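You operate a simulated robot arm through the tools that you are given. There is no shell and no other tool. Be economical: measure what you need, move in short steps, check, and stop when the job is done.

The job below is to be done with a simulated two-armed robot. You get a single attempt, and the scene is never put back.

JOB
Wipe the stain, then cover the tray's two dark cupcake plates together.
Fine: use the long cover; wipe with the green cloth and put it back; first slide the plates together in the middle of their tray, without lifting them; all other plates stay put. What is to be rubbed or washed off counts as gone when no trace of it is left.
Where things are to end (x, y in the base frame): dark cupcake plate within 30 mm of [500, -460]; dark cupcake plate within 30 mm of [500, -580].

Only the result counts: the job must be done as asked and must still hold three seconds after the hand-in. Knocking over, shifting, dropping, spilling or breaking anything else fails it. Lids that push on must go on centred and level and be pressed home; caps that screw on are set level and turned clockwise until they are tight. Flat cloth is picked up by pressing the open fingertips on it (5 to 10 N) and closing them slowly along it; thin cloth reads only 2 to 8 mm in the jaws.

ROBOT AND FRAMES
Two 7-joint arms with fingered hands on one trunk, on a base that drives. Base frame: it is fixed to the floor where the robot stands at the start and does not move with it; the origin is under the middle of the robot, x ahead of it, y to its left, z up; the surface under the hand at the start is at about z = 800. Units: mm, rad, N and s.
The left shoulder is at the start at [70, 165, 1068], the right one opposite. With the tool pointing down near the work surface each hand reaches from about 460 to 960 mm from the robot's upright axis, wherever it stands, measured 20 degrees to its own side. Places, roughly: big steel tray (46x35x3 cm) [500, -500, 800]; cupcake plate (11x11x9 cm) [600, -500, 500]; cupcake plate (12x12x9 cm) [500, 0, 600]; dark cupcake plate (11x11x7 cm) [600, -300, 200]; dark cupcake plate (12x12x7 cm) [600, -100, 200]; pink plate (12x11x3 cm) [600, 0, 200]; red plate (12x11x3 cm) [600, 0, 500]. Payload 4.1 kg a hand.
Tool frame (each hand has its own): the origin (TCP) lies between the finger pads and is the grasp point; the fingertips stand 32 mm ahead of it; z points along the fingers, y is the line along which they close. Largest opening 108 mm; the body of the gripper starts 38 mm behind the TCP. The gripper is a hand of 4 fingers: y runs from the thumb to the fingers, the wrist lies at [-16, -108, -186] in the tool frame, and closing takes about 1.5 s.
Orientation is told as [roll, pitch, yaw] about the base's x, y, z axes, in that order, counted from this pose: with the fingers straight down and the wrist toward the robot, the tool's x, y and z point along [0, 1, 0], [1, 0, 0] and [0, 0, -1] of the base frame.

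CONTROLS
- The arms move only by the tool apply_moves. It takes "left_moves", "right_moves" or both (then of equal length, played together; a hand with none holds still); each is a list of rows, each an object (a shift or turn left out is 0, a gripper value left out holds the last) with "offset": the shift along the tool's x, y, z in m, a list of three; "angular": the turn, a rotation vector about the tool's x, y, z in rad, a list of three; "fingers": the gripper command, from -1 (fully open) to 1 (shut), values between in proportion. In form: [{"offset": [x, y, z], "angular": [wx, wy, wz], "fingers": fingers}, ...]. A call has 1 to 12 rows; each row is the pose to reach, as a shift and turn from the pose commanded when the call began, along the tool's axes at that moment. Each row takes 0.2 s and may step no farther than 50 mm and 0.15 rad from the row before; otherwise, or with a gripper value out of range, the whole call is refused. A pose out of reach is approached as far as the arm can. The call stops where the force on the tool passes 40 N (or 10 N more than at its start, if that is more) or the arm is blocked; 0.2 s more then pass. The fingers move at their own pace (about 45 mm/s each) and stop on an object; they squeeze with about 23 N. The grip force told is the motor's: it shows also when the fingers shut on nothing. Time passes only in rows, and 0.2 s behind the last, so rows that repeat a pose let the fingers close. The reply holds the time, the measured pose of the TCP, the force on the tool along the base axes, the opening and the grip force, in the units named above and with some noise, with the torque about the TCP (base axes, N m) and any sound that the robot's microphone picked up.
- Cameras (640 x 400 px; columns grow to the right, rows downward): "scene" is now at [128.3, -30.3, 1285.8]; the picture's right is [-0.35, -0.94, -0.00], its down [-0.56, 0.21, -0.80] and it looks along [0.75, -0.28, -0.60] (base axes); focal length 229 px, centre (320, 200). "left" rides on the left gripper at [-64, -93, -131] in its tool frame; the picture's right is [-0.80, -0.28, 0.53], its down [0.55, -0.71, 0.45] and it looks along [0.25, 0.65, 0.72] (tool axes); focal length 247 px, centre (320, 200). "right" rides on the right gripper at [64, -93, -132] in its tool frame; the picture's right is [-0.80, 0.28, -0.53], its down [-0.55, -0.71, 0.45] and it looks along [-0.25, 0.65, 0.72] (tool axes); focal length 247 px, centre (320, 200). There is no depth. A picture from a camera that has moved, and an enlarged one, comes with that camera's place and axes in the base frame and with its lens. The place of the scene camera against the robot may be out by one fixed shift of up to 12 mm in any direction.
- get_image(camera): a new picture of that camera. The clock stands still meanwhile.
- move_column(by): slides the trunk up (or, below 0, down) by that many mm; the arms and the scene camera ride with it, the base frame stays. It gives what a move gives, with no picture.
- steer(legs): drives the robot by 1 to 6 legs, each [ahead, left, turn to the left] in mm, mm and rad, along the robot's own axes; the way and the turn of a leg run together, so that a leg with both is an arc; at most 1500 mm and 3.142 rad a leg. The arms and the cameras ride along, it lands a little off, and it stops where it bumps. It gives what a move gives.
- preshape(shape, hand): the hand has 4 fingers and takes this shape, open, in about a second: jaw (thumb against the fingers, like two jaws); tri (thumb and two fingers); tip (a fingertip pinch); poke (one finger out to press); point (the index stretched); flat (the hand flat); cup (the hand cupped); fist (a fist). The gripper value then closes the fingers along that shape, each until it touches; the sizes above hold for jaw. It gives what a move gives, with no picture.
- pan_tilt(pan, tilt): turns the head with the scene camera to pan (to the left, within 1.501 rad either way) and tilt (down, from -0.506 to 1.204), counted from straight ahead of the robot. It gives what a move gives.
- inspect(camera, box): a new picture of the part [left, top, right, bottom] of that camera's present view, enlarged. The clock stands still meanwhile.
- hand_in(): hands the job in; it is judged then, once.

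Go step by step. Nothing tells you exact positions but the pictures and the camera data: compare them with the known pose of the tool, close in by small moves and look again before you grip or let go. The budget is 120 turns and 108 pictures, counting those below and the enlarged ones. Unless the task says otherwise, let go and move clear before handing in, and close with one line.

The tools are called as a command line: name --argument value ..., lists and objects as JSON in quotes. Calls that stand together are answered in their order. apply_moves: Moves the arms, as the interface text tells. Its arguments: {"type":"object","properties":{"left_moves":{"type":"array"},"right_moves":{"type":"array"}},"required":[]} The other tools are called the same way: move_column (by) slides the trunk up or down; preshape (shape, hand) gives the hand a shape; steer (legs) drives the base; pan_tilt (pan, tilt) turns the head that bears the scene camera; get_image (camera) takes a picture; inspect (camera, box) takes an enlarged picture of a part of a camera's view; hand_in () hands the job in.

At the start:

```text
t: 0.0
left_tool_pos: [674.8, -119.0, 1171.9]
left_orientation: [0.0, 0.001, 0.001]
left_wrist_force: [-0.3, 0.3, -0.1]
left_ft_torque: [-0.02, 0.01, 0.01]
left_width: 107.8
left_grip_force: 0.1
left_shape: jaw
right_tool_pos: [383.6, -552.9, 1155.6]
right_orientation: [0.001, -0.001, 0.001]
right_wrist_force: [0.0, -0.2, -0.2]
right_ft_torque: [-0.01, 0.01, -0.02]
right_width: 107.8
right_grip_force: 0.0
right_shape: jaw
trunk travel left (down, up): [-575.0, 365.0]
robot x, y, heading: [1.0, -2.4, -0.001]
head pan, tilt: [-0.354, 0.644]
```

scene: 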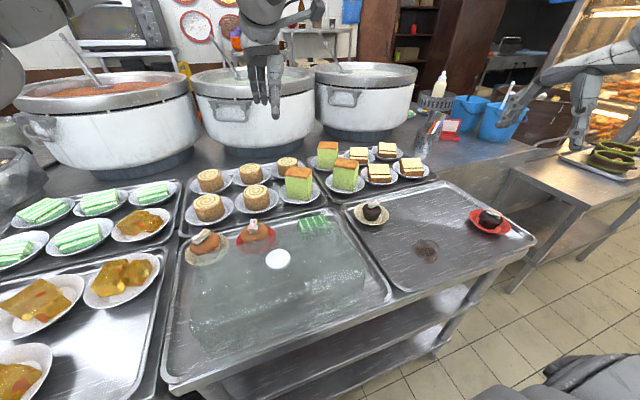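
right: 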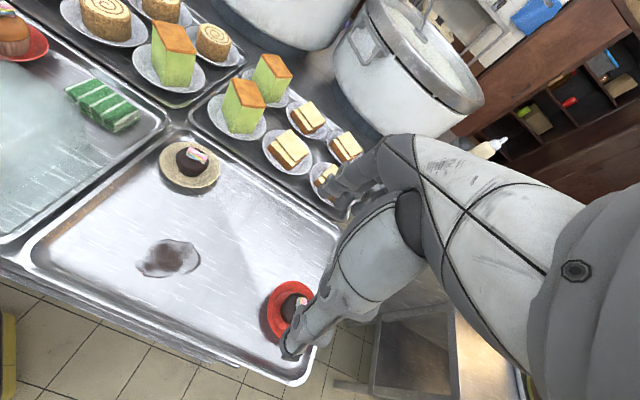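
left: 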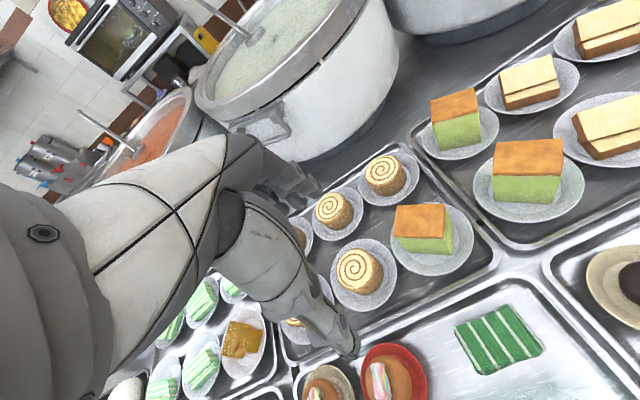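

I see the tray with two dark cupcakes and a brown stain between them. A translucent box-like thing with a white knob stands on the tray to its left, so I'll look closer for the cover and the cloth.

inspect --camera "scene" --box '[160, 180, 400, 400]'

inspect --camera "scene" --box '[330, 60, 640, 300]'

inspect --camera "right" --box '[0, 60, 340, 390]'

pan_tilt --pan -1.0 --tilt 0.9

get_image --camera "scene"

pan_tilt --pan -0.2 --tilt 1.1

get_image --camera "scene"

```text
1.82 times, centred on (280, 290) of scene
camera zoom: at [128.3, -30.3, 1285.8], right [-0.35, -0.94, 0.0], down [-0.56, 0.21, -0.8], along [0.75, -0.28, -0.6], focal length 416 px, centre (393, 36)
```

zoom: 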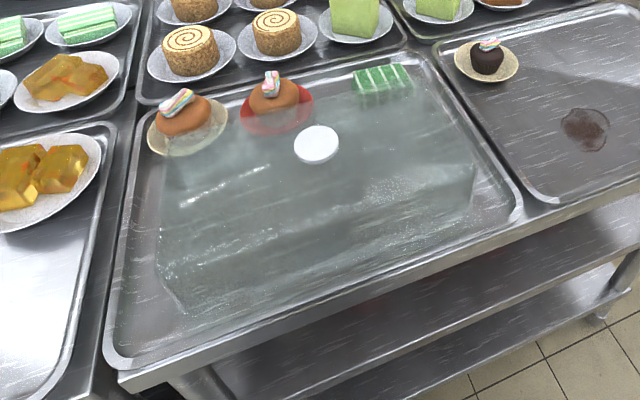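

```text
1.67 times, centred on (485, 180) of scene
camera zoom: at [128.3, -30.3, 1285.8], right [-0.35, -0.94, 0.0], down [-0.56, 0.21, -0.8], along [0.75, -0.28, -0.6], focal length 382 px, centre (45, 233)
```

zoom: 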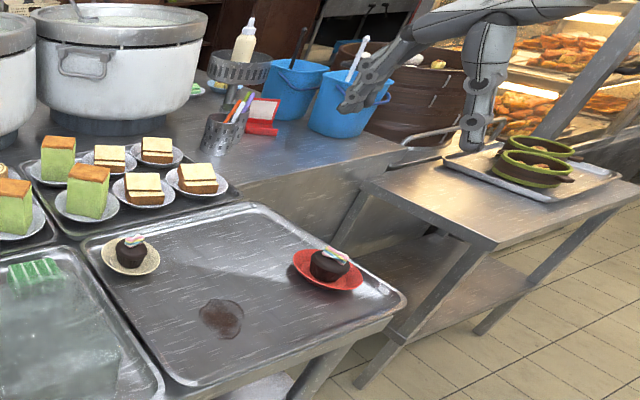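

```text
1.21 times, centred on (170, 225) of right
camera zoom: at [291.4, -489.6, 1288.5], right [0.28, -0.8, 0.53], down [-0.71, -0.55, -0.45], along [0.65, -0.25, -0.72], focal length 299 px, centre (502, 170)
```

zoom: 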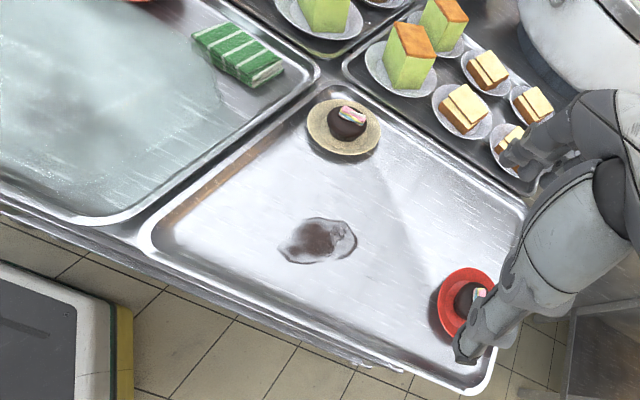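

```text
t: 1.0
left_tool_pos: [674.8, -118.4, 1171.8]
left_orientation: [-0.001, 0.0, 0.0]
left_wrist_force: [-0.5, 0.3, -1.0]
left_ft_torque: [0.03, 0.0, 0.01]
left_width: 107.4
left_grip_force: 0.1
left_shape: jaw
right_tool_pos: [384.9, -551.9, 1157.2]
right_orientation: [-0.001, 0.0, 0.001]
right_wrist_force: [-0.1, -0.5, 0.9]
right_ft_torque: [-0.02, 0.02, 0.0]
right_width: 107.4
right_grip_force: 0.1
right_shape: jaw
trunk travel left (down, up): [-575.0, 365.0]
robot x, y, heading: [1.3, -2.2, -0.004]
head pan, tilt: [-1.0, 0.901]
```

```text
101 pictures are left
camera scene: at [87.6, -63.6, 1264.9], right [-0.84, -0.54, 0.0], down [-0.42, 0.66, -0.62], along [0.34, -0.52, -0.78], focal length 229 px, centre (320, 200)
```

scene: 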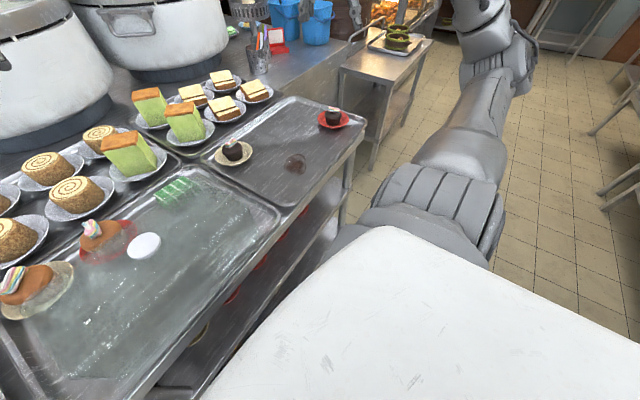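

```text
t: 2.2
left_tool_pos: [675.0, -119.1, 1170.8]
left_orientation: [-0.002, 0.001, -0.002]
left_wrist_force: [0.2, 0.8, -0.8]
left_ft_torque: [-0.03, 0.01, -0.01]
left_width: 107.7
left_grip_force: 0.0
left_shape: jaw
right_tool_pos: [383.6, -552.6, 1156.9]
right_orientation: [-0.001, 0.0, -0.001]
right_wrist_force: [-0.6, -0.3, 0.0]
right_ft_torque: [0.02, 0.0, -0.01]
right_width: 107.7
right_grip_force: 0.1
right_shape: jaw
trunk travel left (down, up): [-575.0, 365.0]
robot x, y, heading: [2.4, -0.8, -0.002]
head pan, tilt: [-0.201, 1.1]
```

```text
100 pictures are left
camera scene: at [108.6, -12.8, 1251.1], right [-0.2, -0.98, 0.0], down [-0.87, 0.18, -0.45], along [0.44, -0.09, -0.89], focal length 229 px, centre (320, 200)
```

scene: 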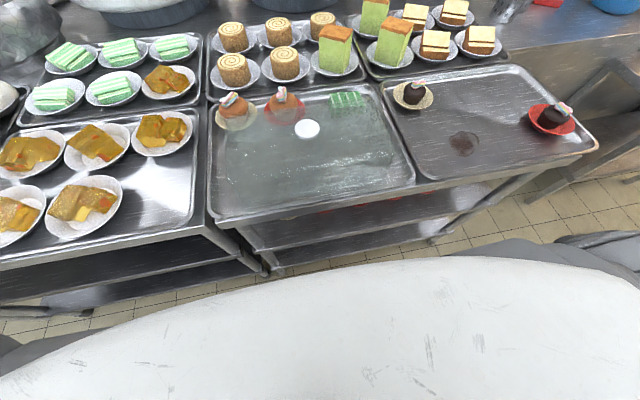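

Two dark cupcakes are on the tray at about (602,-381) and (441,-709), with the stain near (411,-443). I need closer views of the cover and the green thing.

inspect --camera "scene" --box '[200, 70, 430, 220]'

inspect --camera "left" --box '[420, 280, 640, 400]'

pan_tilt --pan 0.7 --tilt 0.7

get_image --camera "scene"

```text
2.67 times, centred on (315, 145) of scene
camera zoom: at [108.6, -12.8, 1251.1], right [-0.2, -0.98, 0.0], down [-0.87, 0.18, -0.45], along [0.44, -0.09, -0.89], focal length 611 px, centre (333, 347)
```

zoom: 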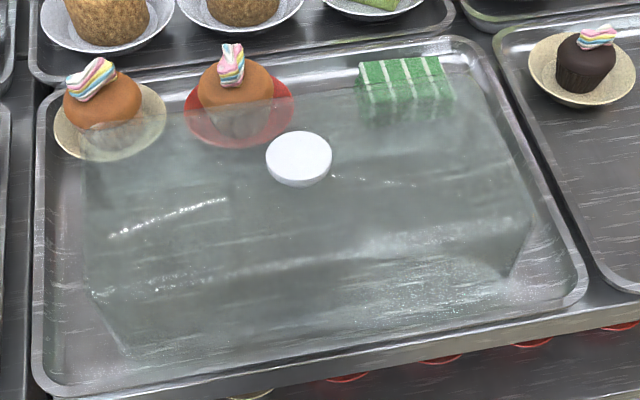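

```text
2.91 times, centred on (530, 340) of left
camera zoom: at [582.4, -183.7, 1304.4], right [-0.28, -0.8, -0.53], down [-0.71, 0.55, -0.45], along [0.65, 0.25, -0.72], focal length 718 px, centre (-291, -207)
```

zoom: 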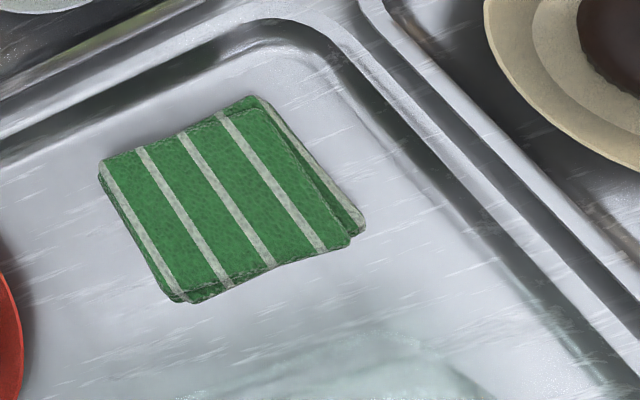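

```text
t: 3.4
left_tool_pos: [675.2, -118.0, 1172.3]
left_orientation: [0.002, 0.0, 0.002]
left_wrist_force: [-0.1, 0.2, -0.3]
left_ft_torque: [-0.02, -0.03, 0.04]
left_width: 107.6
left_grip_force: 0.0
left_shape: jaw
right_tool_pos: [384.1, -552.0, 1157.5]
right_orientation: [0.0, -0.001, 0.001]
right_wrist_force: [-0.2, -1.1, -0.4]
right_ft_torque: [0.01, 0.0, 0.0]
right_width: 107.7
right_grip_force: 0.1
right_shape: jaw
trunk travel left (down, up): [-575.0, 365.0]
robot x, y, heading: [1.5, -0.6, 0.002]
head pan, tilt: [0.7, 0.7]
```

```text
97 pictures are left
camera scene: at [111.8, 54.5, 1281.0], right [0.64, -0.77, 0.0], down [-0.49, -0.41, -0.76], along [0.59, 0.49, -0.64], focal length 229 px, centre (320, 200)
```

scene: 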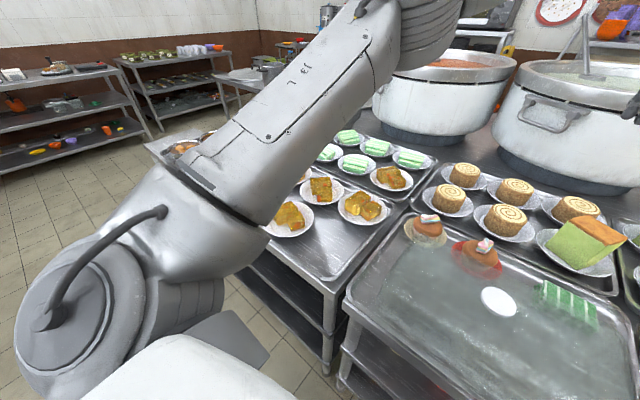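

The green thing is a folded cloth pad at about x 570–634, y −229..−144. The cover is clear, roughly 320 mm long in y, with a white knob near (425,-52). I bring the left hand's camera closer to measure both.

apply_moves --left_moves '[{"offset": [-0.02, -0.03, 0.03]}, {"offset": [-0.04, -0.06, 0.06]}, {"offset": [-0.06, -0.09, 0.09]}, {"offset": [-0.082, -0.115, 0.12]}]'

get_image --camera "left"

pan_tilt --pan -0.5 --tilt 0.9

get_image --camera "scene"

```text
t: 4.4
left_tool_pos: [560.8, -203.7, 1053.8]
left_orientation: [-0.002, -0.002, 0.0]
left_wrist_force: [-0.4, -0.3, -0.6]
left_ft_torque: [0.01, -0.01, 0.03]
left_width: 107.6
left_grip_force: 0.0
left_shape: jaw
right_tool_pos: [385.0, -553.4, 1156.3]
right_orientation: [0.0, 0.0, 0.001]
right_wrist_force: [0.1, -0.8, -0.7]
right_ft_torque: [-0.01, 0.02, -0.03]
right_width: 107.6
right_grip_force: 0.0
right_shape: jaw
trunk travel left (down, up): [-575.0, 365.0]
robot x, y, heading: [-2.2, -3.5, 0.001]
head pan, tilt: [0.7, 0.7]
```

```text
96 pictures are left
camera left: at [467.9, -269.4, 1186.4], right [-0.28, -0.8, -0.53], down [-0.71, 0.55, -0.45], along [0.65, 0.25, -0.72], focal length 247 px, centre (320, 200)
```

left: 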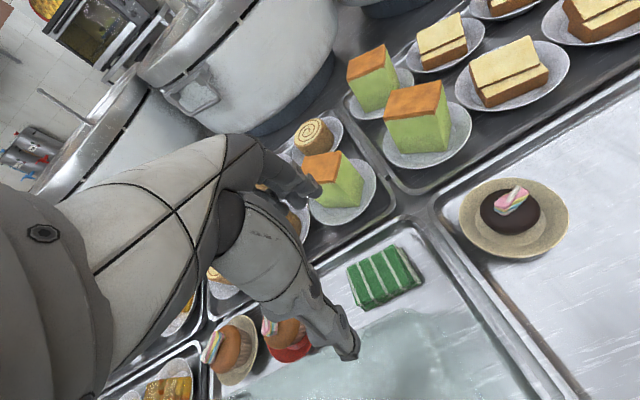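

```text
t: 5.8
left_tool_pos: [561.0, -202.5, 1055.2]
left_orientation: [-0.001, 0.0, 0.0]
left_wrist_force: [0.8, -0.2, 0.5]
left_ft_torque: [0.0, -0.03, -0.05]
left_width: 107.5
left_grip_force: 0.1
left_shape: jaw
right_tool_pos: [383.3, -552.0, 1156.0]
right_orientation: [0.002, -0.001, 0.0]
right_wrist_force: [0.6, -0.1, 0.0]
right_ft_torque: [0.01, -0.01, 0.06]
right_width: 107.6
right_grip_force: 0.0
right_shape: jaw
trunk travel left (down, up): [-575.0, 365.0]
robot x, y, heading: [2.5, 0.6, 0.006]
head pan, tilt: [-0.499, 0.901]
```

```text
95 pictures are left
camera scene: at [113.1, -36.3, 1264.9], right [-0.48, -0.88, 0.0], down [-0.69, 0.37, -0.62], along [0.55, -0.3, -0.78], focal length 229 px, centre (320, 200)
```

scene: 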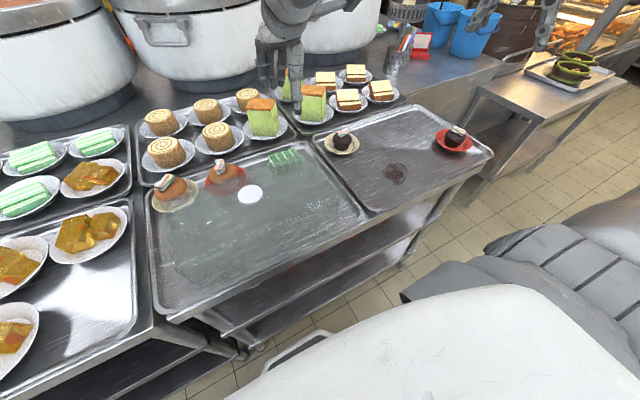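

The cloth is centred at about (602,-190), and the cover spans roughly x 355–520, y −229..+110, so they don't overlap. I clear the left hand and bring the right hand above the cloth.

apply_moves --left_moves '[{"offset": [0.0, 0, -0.04]}, {"offset": [0.04, 0, -0.08]}, {"offset": [0.085, 0, -0.09]}, {"offset": [0.13, 0, -0.1]}, {"offset": [0.175, 0, -0.1]}, {"offset": [0.22, 0, -0.1]}, {"offset": [0.265, 0, -0.1]}, {"offset": [0.31, 0, -0.1]}, {"offset": [0.35, 0, -0.1]}, {"offset": [0.35, 0, -0.1]}, {"offset": [0.35, 0, -0.1]}]' --right_moves '[{"offset": [0.0, 0.0, 0.0]}, {"offset": [0.0, 0.0, 0.0]}, {"offset": [0.04, 0.026, 0.0]}, {"offset": [0.08, 0.05, 0.0]}, {"offset": [0.12, 0.075, 0.02]}, {"offset": [0.16, 0.1, 0.04]}, {"offset": [0.2, 0.125, 0.06]}, {"offset": [0.24, 0.15, 0.08]}, {"offset": [0.28, 0.175, 0.1]}, {"offset": [0.32, 0.197, 0.12]}, {"offset": [0.362, 0.218, 0.13]}]'

get_image --camera "right"

```text
refused: row 2 steps farther than a row can; nothing moved
```

```text
94 pictures are left
camera right: at [291.4, -489.7, 1288.5], right [0.28, -0.8, 0.53], down [-0.71, -0.55, -0.45], along [0.65, -0.25, -0.72], focal length 247 px, centre (320, 200)
```

right: 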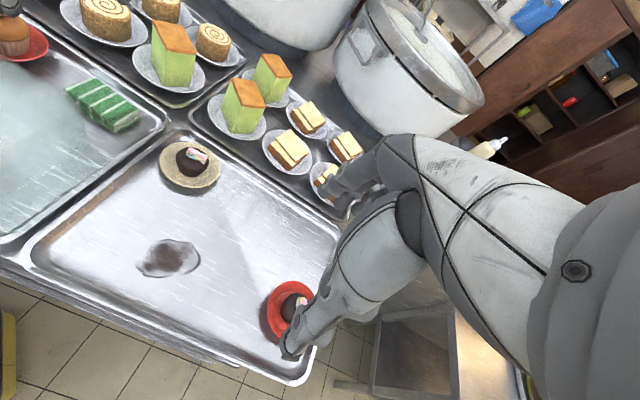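

The move was refused because a step was too long, so I repeat it with shorter steps.

apply_moves --left_moves '[{"offset": [0.0, 0, -0.04]}, {"offset": [0.03, 0, -0.07]}, {"offset": [0.07, 0, -0.09]}, {"offset": [0.11, 0, -0.1]}, {"offset": [0.15, 0, -0.1]}, {"offset": [0.19, 0, -0.1]}, {"offset": [0.23, 0, -0.1]}, {"offset": [0.27, 0, -0.1]}, {"offset": [0.31, 0, -0.1]}, {"offset": [0.35, 0, -0.1]}, {"offset": [0.35, 0, -0.1]}, {"offset": [0.35, 0, -0.1]}]' --right_moves '[{"offset": [0.0, 0.0, 0.0]}, {"offset": [0.0, 0.0, 0.0]}, {"offset": [0.036, 0.022, 0.0]}, {"offset": [0.072, 0.044, 0.01]}, {"offset": [0.108, 0.066, 0.02]}, {"offset": [0.144, 0.088, 0.04]}, {"offset": [0.18, 0.11, 0.06]}, {"offset": [0.216, 0.132, 0.08]}, {"offset": [0.252, 0.154, 0.1]}, {"offset": [0.288, 0.176, 0.12]}, {"offset": [0.324, 0.198, 0.13]}, {"offset": [0.36, 0.218, 0.14]}]'

get_image --camera "right"

get_image --camera "scene"

```text
t: 8.4
left_tool_pos: [559.6, 148.6, 1153.5]
left_orientation: [0.001, 0.002, 0.001]
left_wrist_force: [0.2, -0.3, 0.4]
left_ft_torque: [-0.02, 0.03, -0.02]
left_width: 107.4
left_grip_force: 0.0
left_shape: jaw
right_tool_pos: [601.9, -192.6, 1018.4]
right_orientation: [-0.001, 0.002, -0.002]
right_wrist_force: [0.4, 0.5, -0.1]
right_ft_torque: [-0.06, 0.01, 0.01]
right_width: 107.9
right_grip_force: 0.1
right_shape: jaw
trunk travel left (down, up): [-575.0, 365.0]
robot x, y, heading: [1.7, -0.0, 0.0]
head pan, tilt: [-0.499, 0.901]
```

```text
93 pictures are left
camera right: at [510.2, -128.5, 1150.2], right [0.28, -0.8, 0.53], down [-0.71, -0.55, -0.45], along [0.65, -0.25, -0.72], focal length 247 px, centre (320, 200)
```

right: 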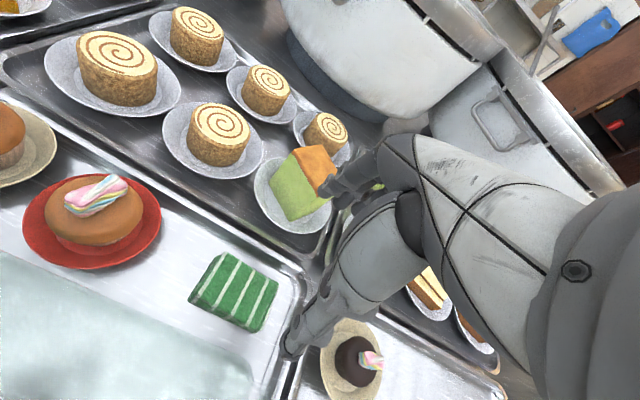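

```text
92 pictures are left
camera scene: at [115.4, -35.7, 1264.7], right [-0.48, -0.88, 0.0], down [-0.69, 0.38, -0.62], along [0.54, -0.3, -0.78], focal length 229 px, centre (320, 200)
```

scene: 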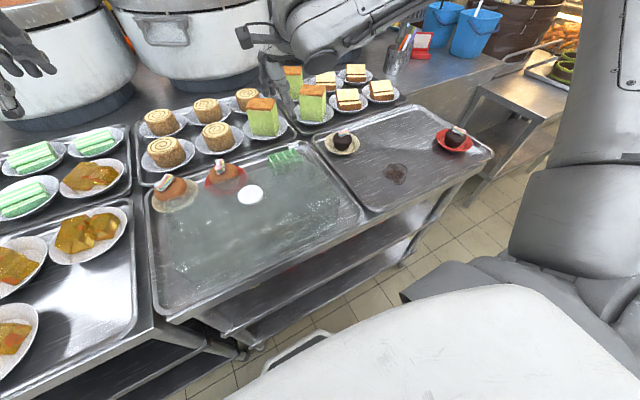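

The pad is centred at (603,-187) and the cover's back edge at about x=540. I descend with the fingers half closed and then look at the pad from just above.

apply_moves --right_moves '[{"offset": [0.002, 0.002, 0.04], "fingers": 0.1}, {"offset": [0.004, 0.003, 0.08], "fingers": 0.1}, {"offset": [0.005, 0.003, 0.12], "fingers": 0.1}, {"offset": [0.005, 0.003, 0.14], "fingers": 0.1}, {"offset": [0.005, 0.003, 0.14], "fingers": 0.1}]'

get_image --camera "right"

inspect --camera "scene" --box '[220, 60, 380, 220]'

```text
t: 9.6
left_tool_pos: [556.9, 147.8, 1153.5]
left_orientation: [0.001, 0.0, 0.001]
left_wrist_force: [0.5, 0.7, -0.6]
left_ft_torque: [-0.04, 0.03, 0.0]
left_width: 107.6
left_grip_force: 0.1
left_shape: jaw
right_tool_pos: [582.0, -215.1, 896.1]
right_orientation: [0.002, -0.001, 0.0]
right_wrist_force: [0.4, -0.5, -0.2]
right_ft_torque: [0.01, 0.02, 0.0]
right_width: 48.2
right_grip_force: 0.1
right_shape: jaw
right hand out of reach, approached as far as the arm can: row 2, 3, 4, 5
trunk travel left (down, up): [-575.0, 365.0]
robot x, y, heading: [0.5, 3.4, -0.0]
head pan, tilt: [-0.499, 0.901]
```

```text
91 pictures are left
camera right: at [489.3, -152.0, 1028.9], right [0.28, -0.8, 0.53], down [-0.71, -0.55, -0.45], along [0.65, -0.25, -0.72], focal length 247 px, centre (320, 200)
```

right: 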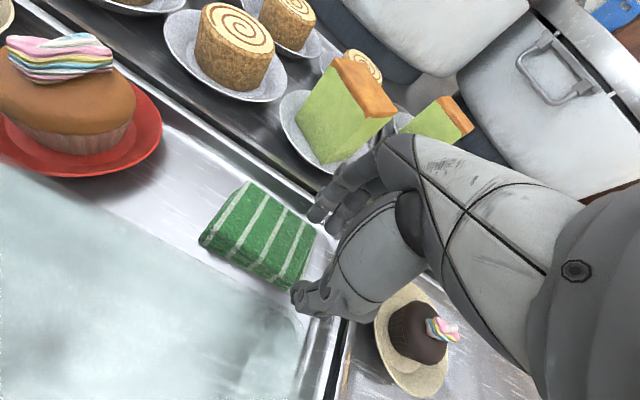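

```text
2.50 times, centred on (300, 140) of scene
camera zoom: at [112.8, -35.9, 1264.9], right [-0.48, -0.88, 0.0], down [-0.69, 0.38, -0.62], along [0.55, -0.3, -0.78], focal length 573 px, centre (370, 350)
```

zoom: 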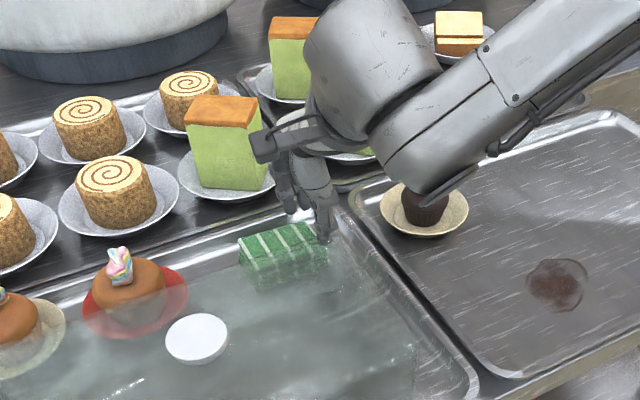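

The arm fell short, reaching (582,-215,896) because it is too folded. I raise the hand and drive the base back a little.

apply_moves --right_moves '[{"offset": [0, 0, -0.04]}, {"offset": [0, 0, -0.08]}, {"offset": [0, 0, -0.12]}, {"offset": [0, 0, -0.14]}]'

steer --legs '[[-120, 0, 0]]'

```text
t: 10.6
left_tool_pos: [557.1, 148.6, 1153.9]
left_orientation: [0.0, 0.0, 0.001]
left_wrist_force: [-0.8, 0.0, 0.0]
left_ft_torque: [0.0, -0.03, -0.01]
left_width: 107.5
left_grip_force: 0.1
left_shape: jaw
right_tool_pos: [583.6, -217.1, 1035.6]
right_orientation: [0.0, -0.001, -0.001]
right_wrist_force: [-0.3, 0.7, 0.0]
right_ft_torque: [0.01, 0.0, 0.02]
right_width: 48.7
right_grip_force: 0.0
right_shape: jaw
trunk travel left (down, up): [-575.0, 365.0]
robot x, y, heading: [1.1, -0.0, -0.005]
head pan, tilt: [-0.499, 0.901]
```

```text
t: 11.8
left_tool_pos: [437.4, 147.0, 1154.0]
left_orientation: [-0.001, 0.001, -0.002]
left_wrist_force: [0.1, 0.5, 0.1]
left_ft_torque: [0.01, -0.04, 0.01]
left_width: 107.6
left_grip_force: 0.1
left_shape: jaw
right_tool_pos: [464.6, -218.4, 1035.4]
right_orientation: [-0.002, -0.001, -0.002]
right_wrist_force: [1.5, 0.4, 0.5]
right_ft_torque: [-0.01, 0.01, -0.02]
right_width: 48.7
right_grip_force: 0.1
right_shape: jaw
trunk travel left (down, up): [-575.0, 365.0]
robot x, y, heading: [-122.7, -0.6, -0.004]
head pan, tilt: [-0.499, 0.901]
```

Now I move forward over the pad at height, then down to about z=885.

apply_moves --right_moves '[{"offset": [0.01, 0.045, 0]}, {"offset": [0.02, 0.09, 0]}, {"offset": [0.031, 0.135, 0]}, {"offset": [0.031, 0.14, 0.04]}, {"offset": [0.031, 0.14, 0.08]}, {"offset": [0.031, 0.14, 0.12]}, {"offset": [0.031, 0.14, 0.14]}, {"offset": [0.031, 0.14, 0.14]}]'

get_image --camera "right"

inspect --camera "scene" --box '[220, 40, 380, 160]'

```text
t: 13.6
left_tool_pos: [437.6, 146.1, 1153.2]
left_orientation: [0.0, 0.0, -0.002]
left_wrist_force: [0.8, -0.3, 0.4]
left_ft_torque: [-0.03, -0.02, 0.04]
left_width: 107.7
left_grip_force: 0.0
left_shape: jaw
right_tool_pos: [528.8, -250.0, 937.9]
right_orientation: [0.001, -0.001, 0.0]
right_wrist_force: [0.3, -0.1, 0.3]
right_ft_torque: [-0.03, -0.02, -0.02]
right_width: 48.6
right_grip_force: 0.0
right_shape: jaw
right hand out of reach, approached as far as the arm can: row 2, 3, 4, 5, 6, 7, 8
trunk travel left (down, up): [-575.0, 365.0]
robot x, y, heading: [-121.7, 1.6, -0.007]
head pan, tilt: [-0.499, 0.901]
```

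```text
89 pictures are left
camera right: at [435.8, -186.6, 1069.9], right [0.28, -0.8, 0.53], down [-0.71, -0.55, -0.45], along [0.65, -0.25, -0.72], focal length 247 px, centre (320, 200)
```

right: 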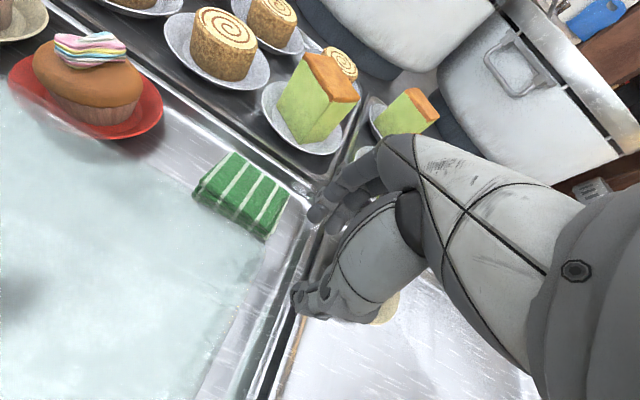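

```text
3.33 times, centred on (300, 100) of scene
camera zoom: at [-7.3, -36.2, 1264.9], right [-0.48, -0.88, 0.0], down [-0.69, 0.38, -0.62], along [0.54, -0.3, -0.78], focal length 764 px, centre (387, 533)
```

zoom: 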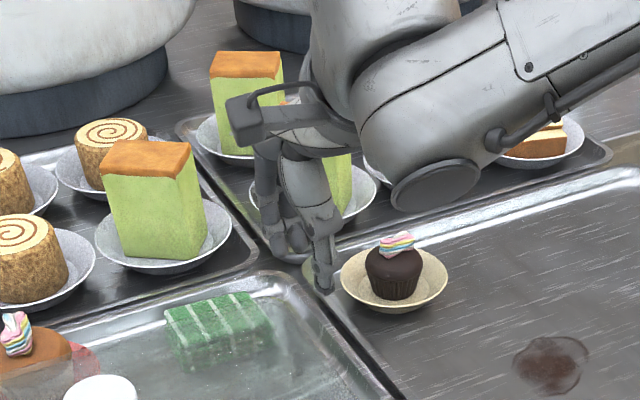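

The limit seems to come from sideways angle rather than distance. I raise the hand, drive forward again and shift the base to the left so the cloth lies more on the right arm's own side.

apply_moves --right_moves '[{"offset": [-0.02, -0.02, -0.03]}, {"offset": [-0.04, -0.04, -0.06]}, {"offset": [-0.06, -0.06, -0.09]}]'

steer --legs '[[70, 150, 0]]'

```text
t: 14.4
left_tool_pos: [435.5, 147.7, 1153.7]
left_orientation: [0.0, -0.003, -0.004]
left_wrist_force: [0.0, 0.5, 0.3]
left_ft_torque: [-0.01, 0.0, -0.04]
left_width: 107.4
left_grip_force: 0.1
left_shape: jaw
right_tool_pos: [467.4, -307.8, 1032.6]
right_orientation: [0.0, 0.001, -0.002]
right_wrist_force: [-0.8, -0.3, 0.4]
right_ft_torque: [0.02, -0.04, 0.0]
right_width: 48.7
right_grip_force: 0.0
right_shape: jaw
trunk travel left (down, up): [-575.0, 365.0]
robot x, y, heading: [-121.7, -0.8, -0.001]
head pan, tilt: [-0.499, 0.901]
```

```text
t: 15.8
left_tool_pos: [508.4, 296.0, 1153.4]
left_orientation: [0.0, 0.0, -0.007]
left_wrist_force: [0.8, 0.3, 0.2]
left_ft_torque: [0.0, 0.0, 0.02]
left_width: 107.6
left_grip_force: 0.0
left_shape: jaw
right_tool_pos: [539.2, -160.5, 1030.1]
right_orientation: [-0.002, 0.0, -0.007]
right_wrist_force: [0.5, 1.0, -0.7]
right_ft_torque: [0.02, -0.01, 0.01]
right_width: 48.6
right_grip_force: 0.1
right_shape: jaw
trunk travel left (down, up): [-575.0, 365.0]
robot x, y, heading: [-51.9, 152.0, -0.005]
head pan, tilt: [-0.499, 0.901]
```

Now I go to above the pad.

apply_moves --right_moves '[{"offset": [-0.014, 0.034, 0]}, {"offset": [-0.027, 0.067, 0]}, {"offset": [-0.027, 0.067, 0.04]}, {"offset": [-0.027, 0.067, 0.08]}, {"offset": [-0.027, 0.067, 0.12]}, {"offset": [-0.027, 0.067, 0.14]}, {"offset": [-0.027, 0.067, 0.14]}]'

get_image --camera "right"

```text
t: 17.4
left_tool_pos: [507.9, 294.7, 1155.0]
left_orientation: [0.0, 0.0, -0.008]
left_wrist_force: [0.8, 0.0, 0.1]
left_ft_torque: [0.0, 0.0, -0.02]
left_width: 107.6
left_grip_force: 0.0
left_shape: jaw
right_tool_pos: [606.2, -185.9, 892.8]
right_orientation: [-0.001, 0.0, -0.007]
right_wrist_force: [-0.2, -0.1, -0.4]
right_ft_torque: [0.01, 0.0, -0.01]
right_width: 48.4
right_grip_force: 0.0
right_shape: jaw
trunk travel left (down, up): [-575.0, 365.0]
robot x, y, heading: [-50.2, 153.0, -0.008]
head pan, tilt: [-0.499, 0.901]
```

```text
87 pictures are left
camera right: at [513.5, -122.7, 1024.7], right [0.28, -0.8, 0.53], down [-0.71, -0.54, -0.45], along [0.65, -0.25, -0.72], focal length 247 px, centre (320, 200)
```

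right: 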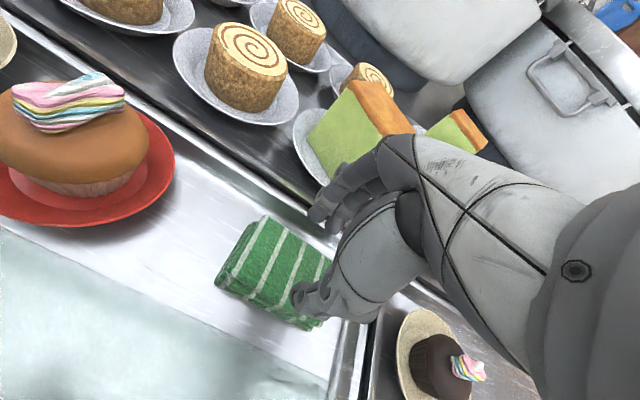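

The hand is above the pad and reaches fine here. I go down in small steps, watching the force.

apply_moves --right_moves '[{"offset": [0, 0, 0.015]}, {"offset": [0, 0, 0.03]}, {"offset": [0, 0, 0.03]}]'

inspect --camera "right" --box '[180, 150, 420, 350]'

```text
t: 18.1
left_tool_pos: [507.1, 294.4, 1155.0]
left_orientation: [0.0, -0.002, -0.006]
left_wrist_force: [0.3, 0.6, 0.8]
left_ft_torque: [0.05, -0.01, 0.0]
left_width: 107.6
left_grip_force: 0.0
left_shape: jaw
right_tool_pos: [608.7, -186.4, 874.3]
right_orientation: [0.005, -0.018, -0.005]
right_wrist_force: [-2.2, 0.6, 20.2]
right_ft_torque: [0.03, 0.84, -0.07]
right_width: 50.5
right_grip_force: 0.1
right_shape: jaw
trunk travel left (down, up): [-575.0, 365.0]
robot x, y, heading: [-51.0, 148.7, -0.008]
head pan, tilt: [-0.499, 0.901]
stopped in row 3 (right hand): the force on the tool passed its limit at 47 N (the readings are from after the stop); the commanded pose is now the measured one
```

```text
2.00 times, centred on (300, 250) of right
camera zoom: at [513.5, -122.0, 1004.8], right [0.27, -0.8, 0.54], down [-0.7, -0.54, -0.46], along [0.66, -0.25, -0.71], focal length 494 px, centre (360, 100)
```

zoom: 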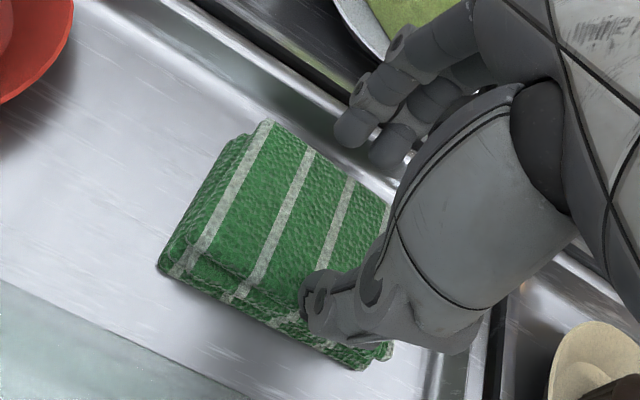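

The tips touched at about z=842 with the thumb on the pad's near edge, so the tips spread wider than the reading. I lift, narrow the opening, and press again more gently.

apply_moves --right_moves '[{"offset": [0, -0.003, -0.02], "fingers": 0.5}, {"offset": [0, -0.006, -0.02], "fingers": 0.5}, {"offset": [0, -0.006, -0.02], "fingers": 0.5}, {"offset": [0, -0.006, -0.01], "fingers": 0.5}, {"offset": [0, -0.006, -0.004], "fingers": 0.5}, {"offset": [0, -0.006, 0.0], "fingers": 0.5}]'

inspect --camera "right" --box '[180, 150, 420, 350]'

```text
t: 19.5
left_tool_pos: [506.6, 294.7, 1156.2]
left_orientation: [0.0, -0.001, -0.007]
left_wrist_force: [-0.4, -0.2, -0.1]
left_ft_torque: [-0.02, 0.01, -0.03]
left_width: 107.5
left_grip_force: 0.1
left_shape: jaw
right_tool_pos: [602.1, -185.9, 874.0]
right_orientation: [0.001, -0.018, -0.004]
right_wrist_force: [-3.0, -3.4, 25.0]
right_ft_torque: [-0.07, 0.69, 0.12]
right_width: 29.0
right_grip_force: 0.0
right_shape: jaw
trunk travel left (down, up): [-575.0, 365.0]
robot x, y, heading: [-48.9, 147.3, -0.006]
head pan, tilt: [-0.499, 0.901]
```

```text
2.00 times, centred on (300, 250) of right
camera zoom: at [507.0, -122.2, 1004.5], right [0.27, -0.8, 0.54], down [-0.7, -0.54, -0.46], along [0.66, -0.25, -0.71], focal length 494 px, centre (360, 100)
```

zoom: 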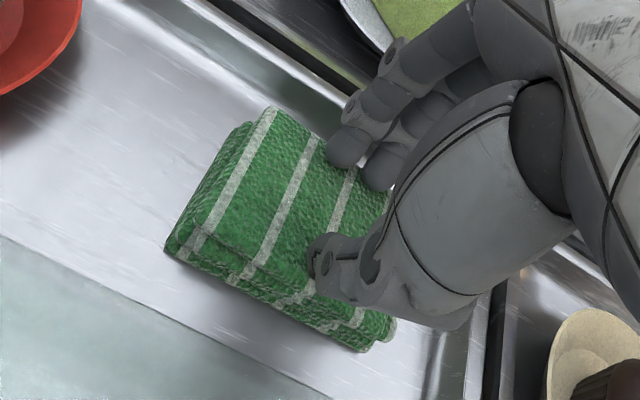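

The thumb presses at 25 N, so I ease up to about 8 N and see whether the fingers touch.

apply_moves --right_moves '[{"offset": [0, 0, -0.003]}, {"offset": [0, 0, -0.005]}]'

```text
t: 20.1
left_tool_pos: [508.7, 293.9, 1153.6]
left_orientation: [0.001, 0.001, -0.007]
left_wrist_force: [-0.1, -0.9, -0.5]
left_ft_torque: [0.0, 0.02, 0.0]
left_width: 107.7
left_grip_force: 0.1
left_shape: jaw
right_tool_pos: [602.4, -185.5, 874.7]
right_orientation: [0.002, -0.009, -0.004]
right_wrist_force: [-0.2, -1.4, 5.5]
right_ft_torque: [-0.08, 0.15, 0.04]
right_width: 27.9
right_grip_force: 0.0
right_shape: jaw
trunk travel left (down, up): [-575.0, 365.0]
robot x, y, heading: [-46.8, 152.6, -0.009]
head pan, tilt: [-0.499, 0.901]
```

The force is now 5.5 N, so I close the fingers slowly.

apply_moves --right_moves '[{"offset": [0, 0, 0.0], "fingers": 0.6}, {"offset": [0, 0, 0.0], "fingers": 0.7}, {"offset": [0, 0, 0.0], "fingers": 0.8}, {"offset": [0, 0, 0.0], "fingers": 0.9}, {"offset": [0, 0, 0.0], "fingers": 1}, {"offset": [0, 0, 0.0], "fingers": 1}, {"offset": [0, 0, 0.0], "fingers": 1}]'

inspect --camera "right" --box '[180, 150, 420, 350]'

```text
t: 21.7
left_tool_pos: [508.7, 293.4, 1154.1]
left_orientation: [0.001, -0.001, -0.01]
left_wrist_force: [0.4, 0.1, 0.4]
left_ft_torque: [0.01, 0.0, 0.02]
left_width: 107.6
left_grip_force: 0.0
left_shape: jaw
right_tool_pos: [602.1, -185.2, 875.2]
right_orientation: [0.002, -0.011, -0.005]
right_wrist_force: [0.3, 0.1, -0.9]
right_ft_torque: [-0.01, -0.02, 0.03]
right_width: 0.1
right_grip_force: 22.9
right_shape: jaw
trunk travel left (down, up): [-575.0, 365.0]
robot x, y, heading: [-47.9, 150.8, -0.002]
head pan, tilt: [-0.499, 0.901]
```

```text
2.00 times, centred on (300, 250) of right
camera zoom: at [508.9, -121.8, 1005.9], right [0.27, -0.8, 0.53], down [-0.7, -0.54, -0.46], along [0.66, -0.25, -0.71], focal length 494 px, centre (360, 100)
```

zoom: 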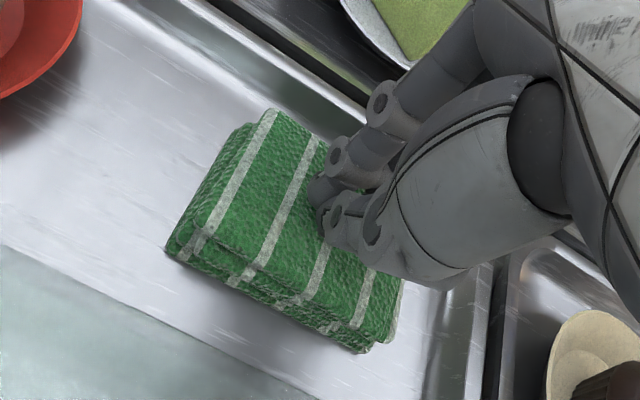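

The fingers shut on nothing, since this is a thick pad of about 30 mm. I'll grip it by its sides across x (about 63 mm): lift, open to about 78 mm and look.

apply_moves --right_moves '[{"offset": [0, 0.001, -0.02], "fingers": 0.5}, {"offset": [0, 0.002, -0.03], "fingers": -0.3}, {"offset": [0, 0.004, -0.03], "fingers": -0.42}, {"offset": [0, 0.004, -0.03], "angular": [0, 0, 0], "fingers": -0.42}, {"offset": [0, 0.004, -0.03], "fingers": -0.42}, {"offset": [0, 0.004, -0.03], "fingers": -0.42}]'

inspect --camera "right" --box '[180, 150, 420, 350]'

inspect --camera "scene" --box '[240, 40, 480, 200]'

```text
t: 23.1
left_tool_pos: [510.0, 293.6, 1152.8]
left_orientation: [0.001, 0.0, -0.005]
left_wrist_force: [0.6, 0.0, 0.2]
left_ft_torque: [0.0, 0.01, 0.01]
left_width: 107.6
left_grip_force: 0.1
left_shape: jaw
right_tool_pos: [607.8, -186.3, 906.0]
right_orientation: [0.002, -0.012, -0.007]
right_wrist_force: [0.3, 0.8, 0.0]
right_ft_torque: [0.02, 0.03, -0.02]
right_width: 76.2
right_grip_force: 0.0
right_shape: jaw
trunk travel left (down, up): [-575.0, 365.0]
robot x, y, heading: [-47.9, 153.0, -0.008]
head pan, tilt: [-0.499, 0.901]
```

```text
2.00 times, centred on (300, 250) of right
camera zoom: at [512.9, -122.9, 1036.2], right [0.27, -0.8, 0.53], down [-0.7, -0.54, -0.46], along [0.66, -0.25, -0.71], focal length 494 px, centre (360, 100)
```

zoom: 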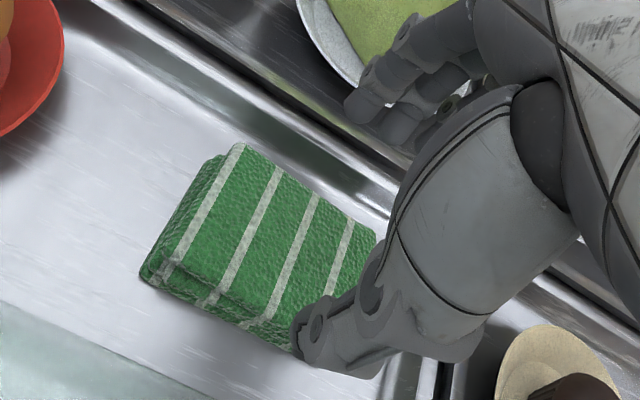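

```text
2.50 times, centred on (360, 120) of scene
camera zoom: at [63.2, 113.8, 1264.9], right [-0.48, -0.87, 0.0], down [-0.69, 0.38, -0.62], along [0.54, -0.3, -0.78], focal length 573 px, centre (220, 400)
```

zoom: 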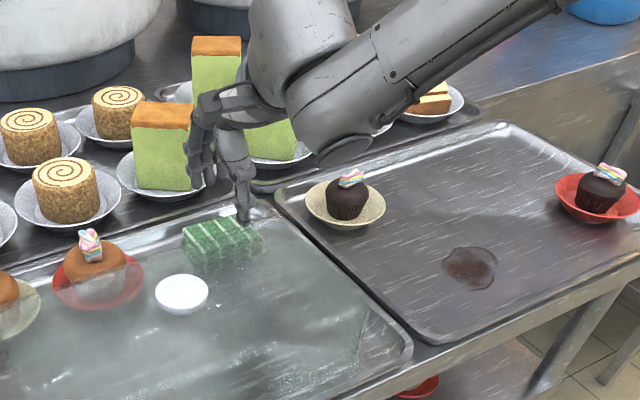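

Opened to 76 mm the tips actually spread about 100 mm, so I narrow to 60 mm (inner gap about 75) and lower around the pad.

apply_moves --right_moves '[{"offset": [0, -0.002, 0], "fingers": -0.12}, {"offset": [0, -0.003, 0], "fingers": -0.12}, {"offset": [0, -0.003, 0.015], "fingers": -0.12}, {"offset": [0, -0.003, 0.025], "fingers": -0.12}, {"offset": [0, -0.003, 0.032]}, {"offset": [0, -0.003, 0.039]}, {"offset": [0, -0.003, 0.045]}]'

inspect --camera "right" --box '[180, 150, 420, 350]'

```text
t: 24.7
left_tool_pos: [508.6, 293.5, 1152.7]
left_orientation: [0.0, 0.001, -0.007]
left_wrist_force: [0.5, 0.3, -0.5]
left_ft_torque: [-0.01, 0.02, 0.01]
left_width: 107.7
left_grip_force: 0.1
left_shape: jaw
right_tool_pos: [604.4, -186.7, 860.8]
right_orientation: [0.002, -0.012, -0.006]
right_wrist_force: [0.3, -0.7, 0.4]
right_ft_torque: [-0.01, 0.02, 0.01]
right_width: 61.4
right_grip_force: 0.1
right_shape: jaw
trunk travel left (down, up): [-575.0, 365.0]
robot x, y, heading: [-47.9, 149.5, -0.004]
head pan, tilt: [-0.499, 0.901]
```

```text
2.00 times, centred on (300, 250) of right
camera zoom: at [509.9, -123.1, 991.0], right [0.27, -0.8, 0.53], down [-0.7, -0.54, -0.46], along [0.66, -0.25, -0.71], focal length 494 px, centre (360, 100)
```

zoom: 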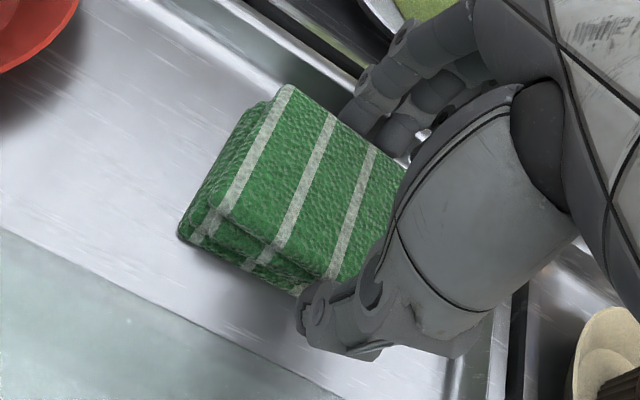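

Now the fingers straddle the pad with no contact force. I go down 10 mm more and close.

apply_moves --right_moves '[{"offset": [0, 0, 0.006]}, {"offset": [0, 0, 0.012]}, {"offset": [0, 0, 0.012], "fingers": 0.2}, {"offset": [0, 0, 0.012], "fingers": 0.5}, {"offset": [0, 0, 0.012], "fingers": 0.8}, {"offset": [0, 0, 0.012], "fingers": 1}, {"offset": [0, 0, 0.012], "fingers": 1}, {"offset": [0, 0, 0.012], "fingers": 1}]'

inspect --camera "right" --box '[180, 150, 420, 350]'

```text
t: 26.5
left_tool_pos: [508.7, 294.2, 1152.5]
left_orientation: [0.0, 0.001, -0.007]
left_wrist_force: [-0.8, 0.4, -0.4]
left_ft_torque: [0.01, 0.0, 0.04]
left_width: 108.0
left_grip_force: 0.1
left_shape: jaw
right_tool_pos: [599.0, -190.1, 853.9]
right_orientation: [0.002, -0.014, -0.006]
right_wrist_force: [-0.2, 0.5, 0.3]
right_ft_torque: [-0.02, -0.06, 0.01]
right_width: 56.8
right_grip_force: 22.7
right_shape: jaw
right hand out of reach, approached as far as the arm can: row 1, 2, 3, 4, 5, 6, 7, 8
trunk travel left (down, up): [-575.0, 365.0]
robot x, y, heading: [-50.4, 152.4, -0.007]
head pan, tilt: [-0.499, 0.901]
```

```text
2.00 times, centred on (300, 250) of right
camera zoom: at [505.0, -125.7, 984.8], right [0.27, -0.8, 0.53], down [-0.7, -0.54, -0.46], along [0.66, -0.25, -0.71], focal length 494 px, centre (360, 100)
```

zoom: 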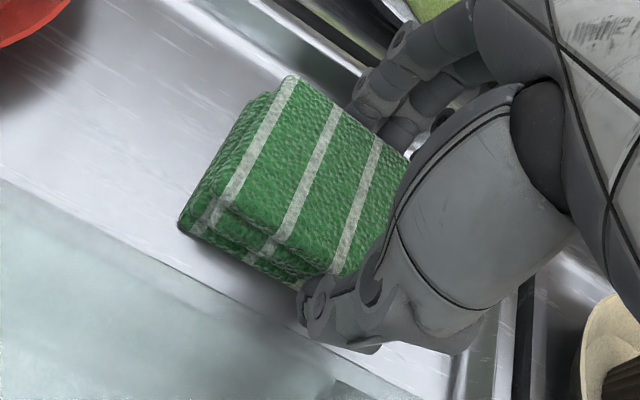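

The pad is gripped at 57 mm with 23 N. I lift it and check.

apply_moves --right_moves '[{"offset": [0, 0, -0.03]}, {"offset": [0, 0, -0.06]}, {"offset": [0, 0, -0.09]}, {"offset": [0, 0, -0.12]}]'

get_image --camera "right"

get_image --camera "scene"

```text
t: 27.5
left_tool_pos: [508.6, 295.2, 1154.0]
left_orientation: [0.002, 0.0, -0.006]
left_wrist_force: [-0.8, 0.2, 0.3]
left_ft_torque: [-0.01, -0.03, 0.0]
left_width: 107.5
left_grip_force: 0.0
left_shape: jaw
right_tool_pos: [595.5, -188.9, 974.2]
right_orientation: [0.001, -0.013, -0.004]
right_wrist_force: [0.1, 0.4, -0.8]
right_ft_torque: [-0.02, -0.02, 0.0]
right_width: 56.8
right_grip_force: 23.2
right_shape: jaw
trunk travel left (down, up): [-575.0, 365.0]
robot x, y, heading: [-50.9, 149.7, -0.009]
head pan, tilt: [-0.499, 0.901]
```

```text
79 pictures are left
camera right: at [502.5, -126.3, 1105.6], right [0.27, -0.8, 0.53], down [-0.7, -0.54, -0.46], along [0.66, -0.25, -0.71], focal length 247 px, centre (320, 200)
```

right: 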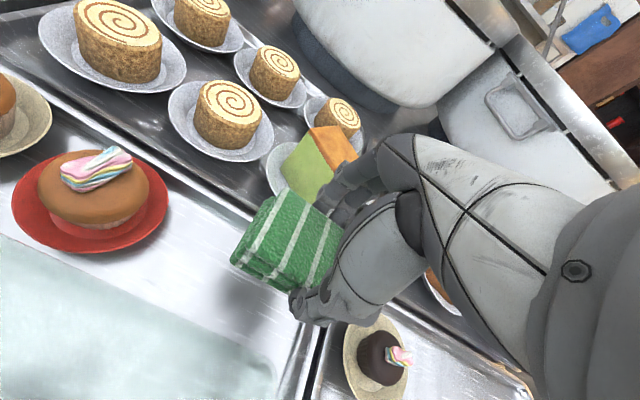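

```text
78 pictures are left
camera scene: at [62.4, 114.4, 1264.9], right [-0.48, -0.87, 0.0], down [-0.69, 0.38, -0.62], along [0.54, -0.3, -0.78], focal length 229 px, centre (320, 200)
```

scene: 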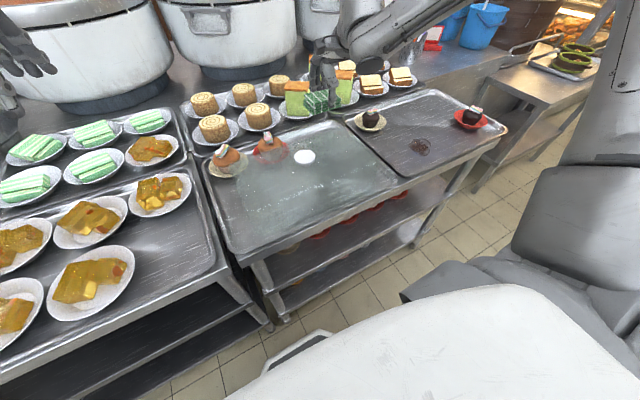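

The cloth is held, and its bottom is about 49 mm below the TCP. I drive the base right by 280 so the stain is in comfortable reach; the carried pad stays above everything.

steer --legs '[[0, -280, 0]]'

get_image --camera "right"

```text
t: 29.4
left_tool_pos: [507.8, 19.0, 1153.7]
left_orientation: [0.0, 0.001, -0.003]
left_wrist_force: [-0.4, -0.5, -0.4]
left_ft_torque: [0.01, 0.0, -0.03]
left_width: 107.7
left_grip_force: 0.1
left_shape: jaw
right_tool_pos: [596.6, -466.5, 974.5]
right_orientation: [0.002, -0.011, -0.003]
right_wrist_force: [0.8, -0.5, -0.5]
right_ft_torque: [0.0, 0.04, 0.03]
right_width: 56.8
right_grip_force: 23.0
right_shape: jaw
trunk travel left (down, up): [-575.0, 365.0]
robot x, y, heading: [-52.4, -124.3, -0.005]
head pan, tilt: [-0.499, 0.901]
```

```text
77 pictures are left
camera right: at [502.6, -402.7, 1104.9], right [0.27, -0.8, 0.53], down [-0.7, -0.55, -0.46], along [0.66, -0.25, -0.71], focal length 247 px, centre (320, 200)
```

right: 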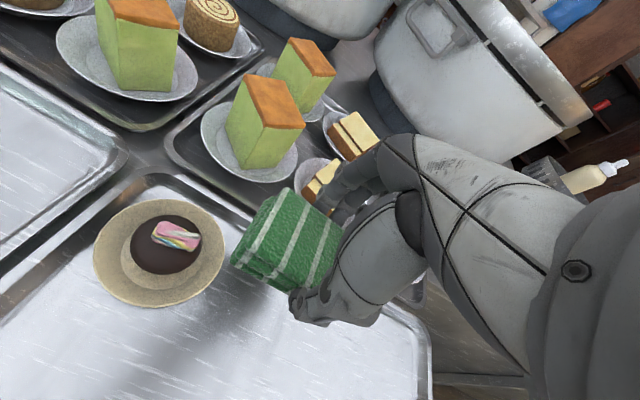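

Now I move back over the stain at about (420,-444), lowering part way.

apply_moves --right_moves '[{"offset": [0.005, -0.045, 0]}, {"offset": [0.01, -0.09, 0]}, {"offset": [0.015, -0.135, 0]}, {"offset": [0.022, -0.176, 0]}, {"offset": [0.022, -0.176, 0.045]}, {"offset": [0.022, -0.176, 0.085]}, {"offset": [0.022, -0.176, 0.1]}]'

get_image --camera "right"

inspect --camera "scene" --box '[300, 40, 540, 200]'

```text
t: 31.0
left_tool_pos: [506.3, 19.0, 1153.6]
left_orientation: [0.0, 0.001, -0.004]
left_wrist_force: [-0.5, -0.1, 0.1]
left_ft_torque: [0.0, -0.03, 0.01]
left_width: 107.5
left_grip_force: 0.1
left_shape: jaw
right_tool_pos: [421.0, -440.9, 873.7]
right_orientation: [0.003, -0.015, -0.002]
right_wrist_force: [-0.2, 0.4, -0.3]
right_ft_torque: [-0.01, 0.01, 0.03]
right_width: 56.3
right_grip_force: 22.9
right_shape: jaw
right hand out of reach, approached as far as the arm can: row 4, 5
trunk travel left (down, up): [-575.0, 365.0]
robot x, y, heading: [-50.6, -126.2, -0.004]
head pan, tilt: [-0.499, 0.901]
```

```text
76 pictures are left
camera right: at [326.3, -378.2, 1004.9], right [0.27, -0.8, 0.54], down [-0.7, -0.55, -0.46], along [0.66, -0.25, -0.71], focal length 247 px, centre (320, 200)
```

right: 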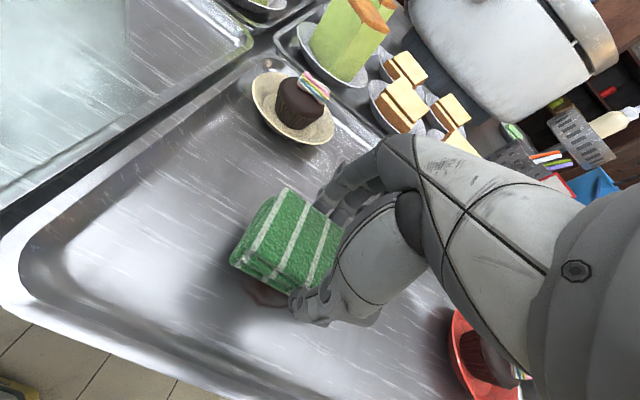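

```text
2.50 times, centred on (420, 120) of scene
camera zoom: at [61.1, -162.4, 1265.0], right [-0.48, -0.88, 0.0], down [-0.69, 0.38, -0.62], along [0.54, -0.3, -0.78], focal length 573 px, centre (70, 400)
```

zoom: 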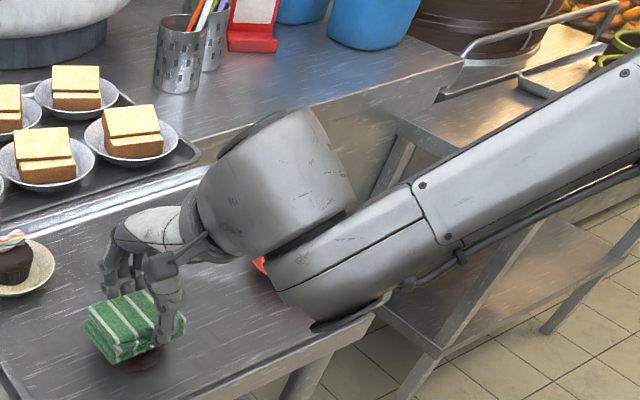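

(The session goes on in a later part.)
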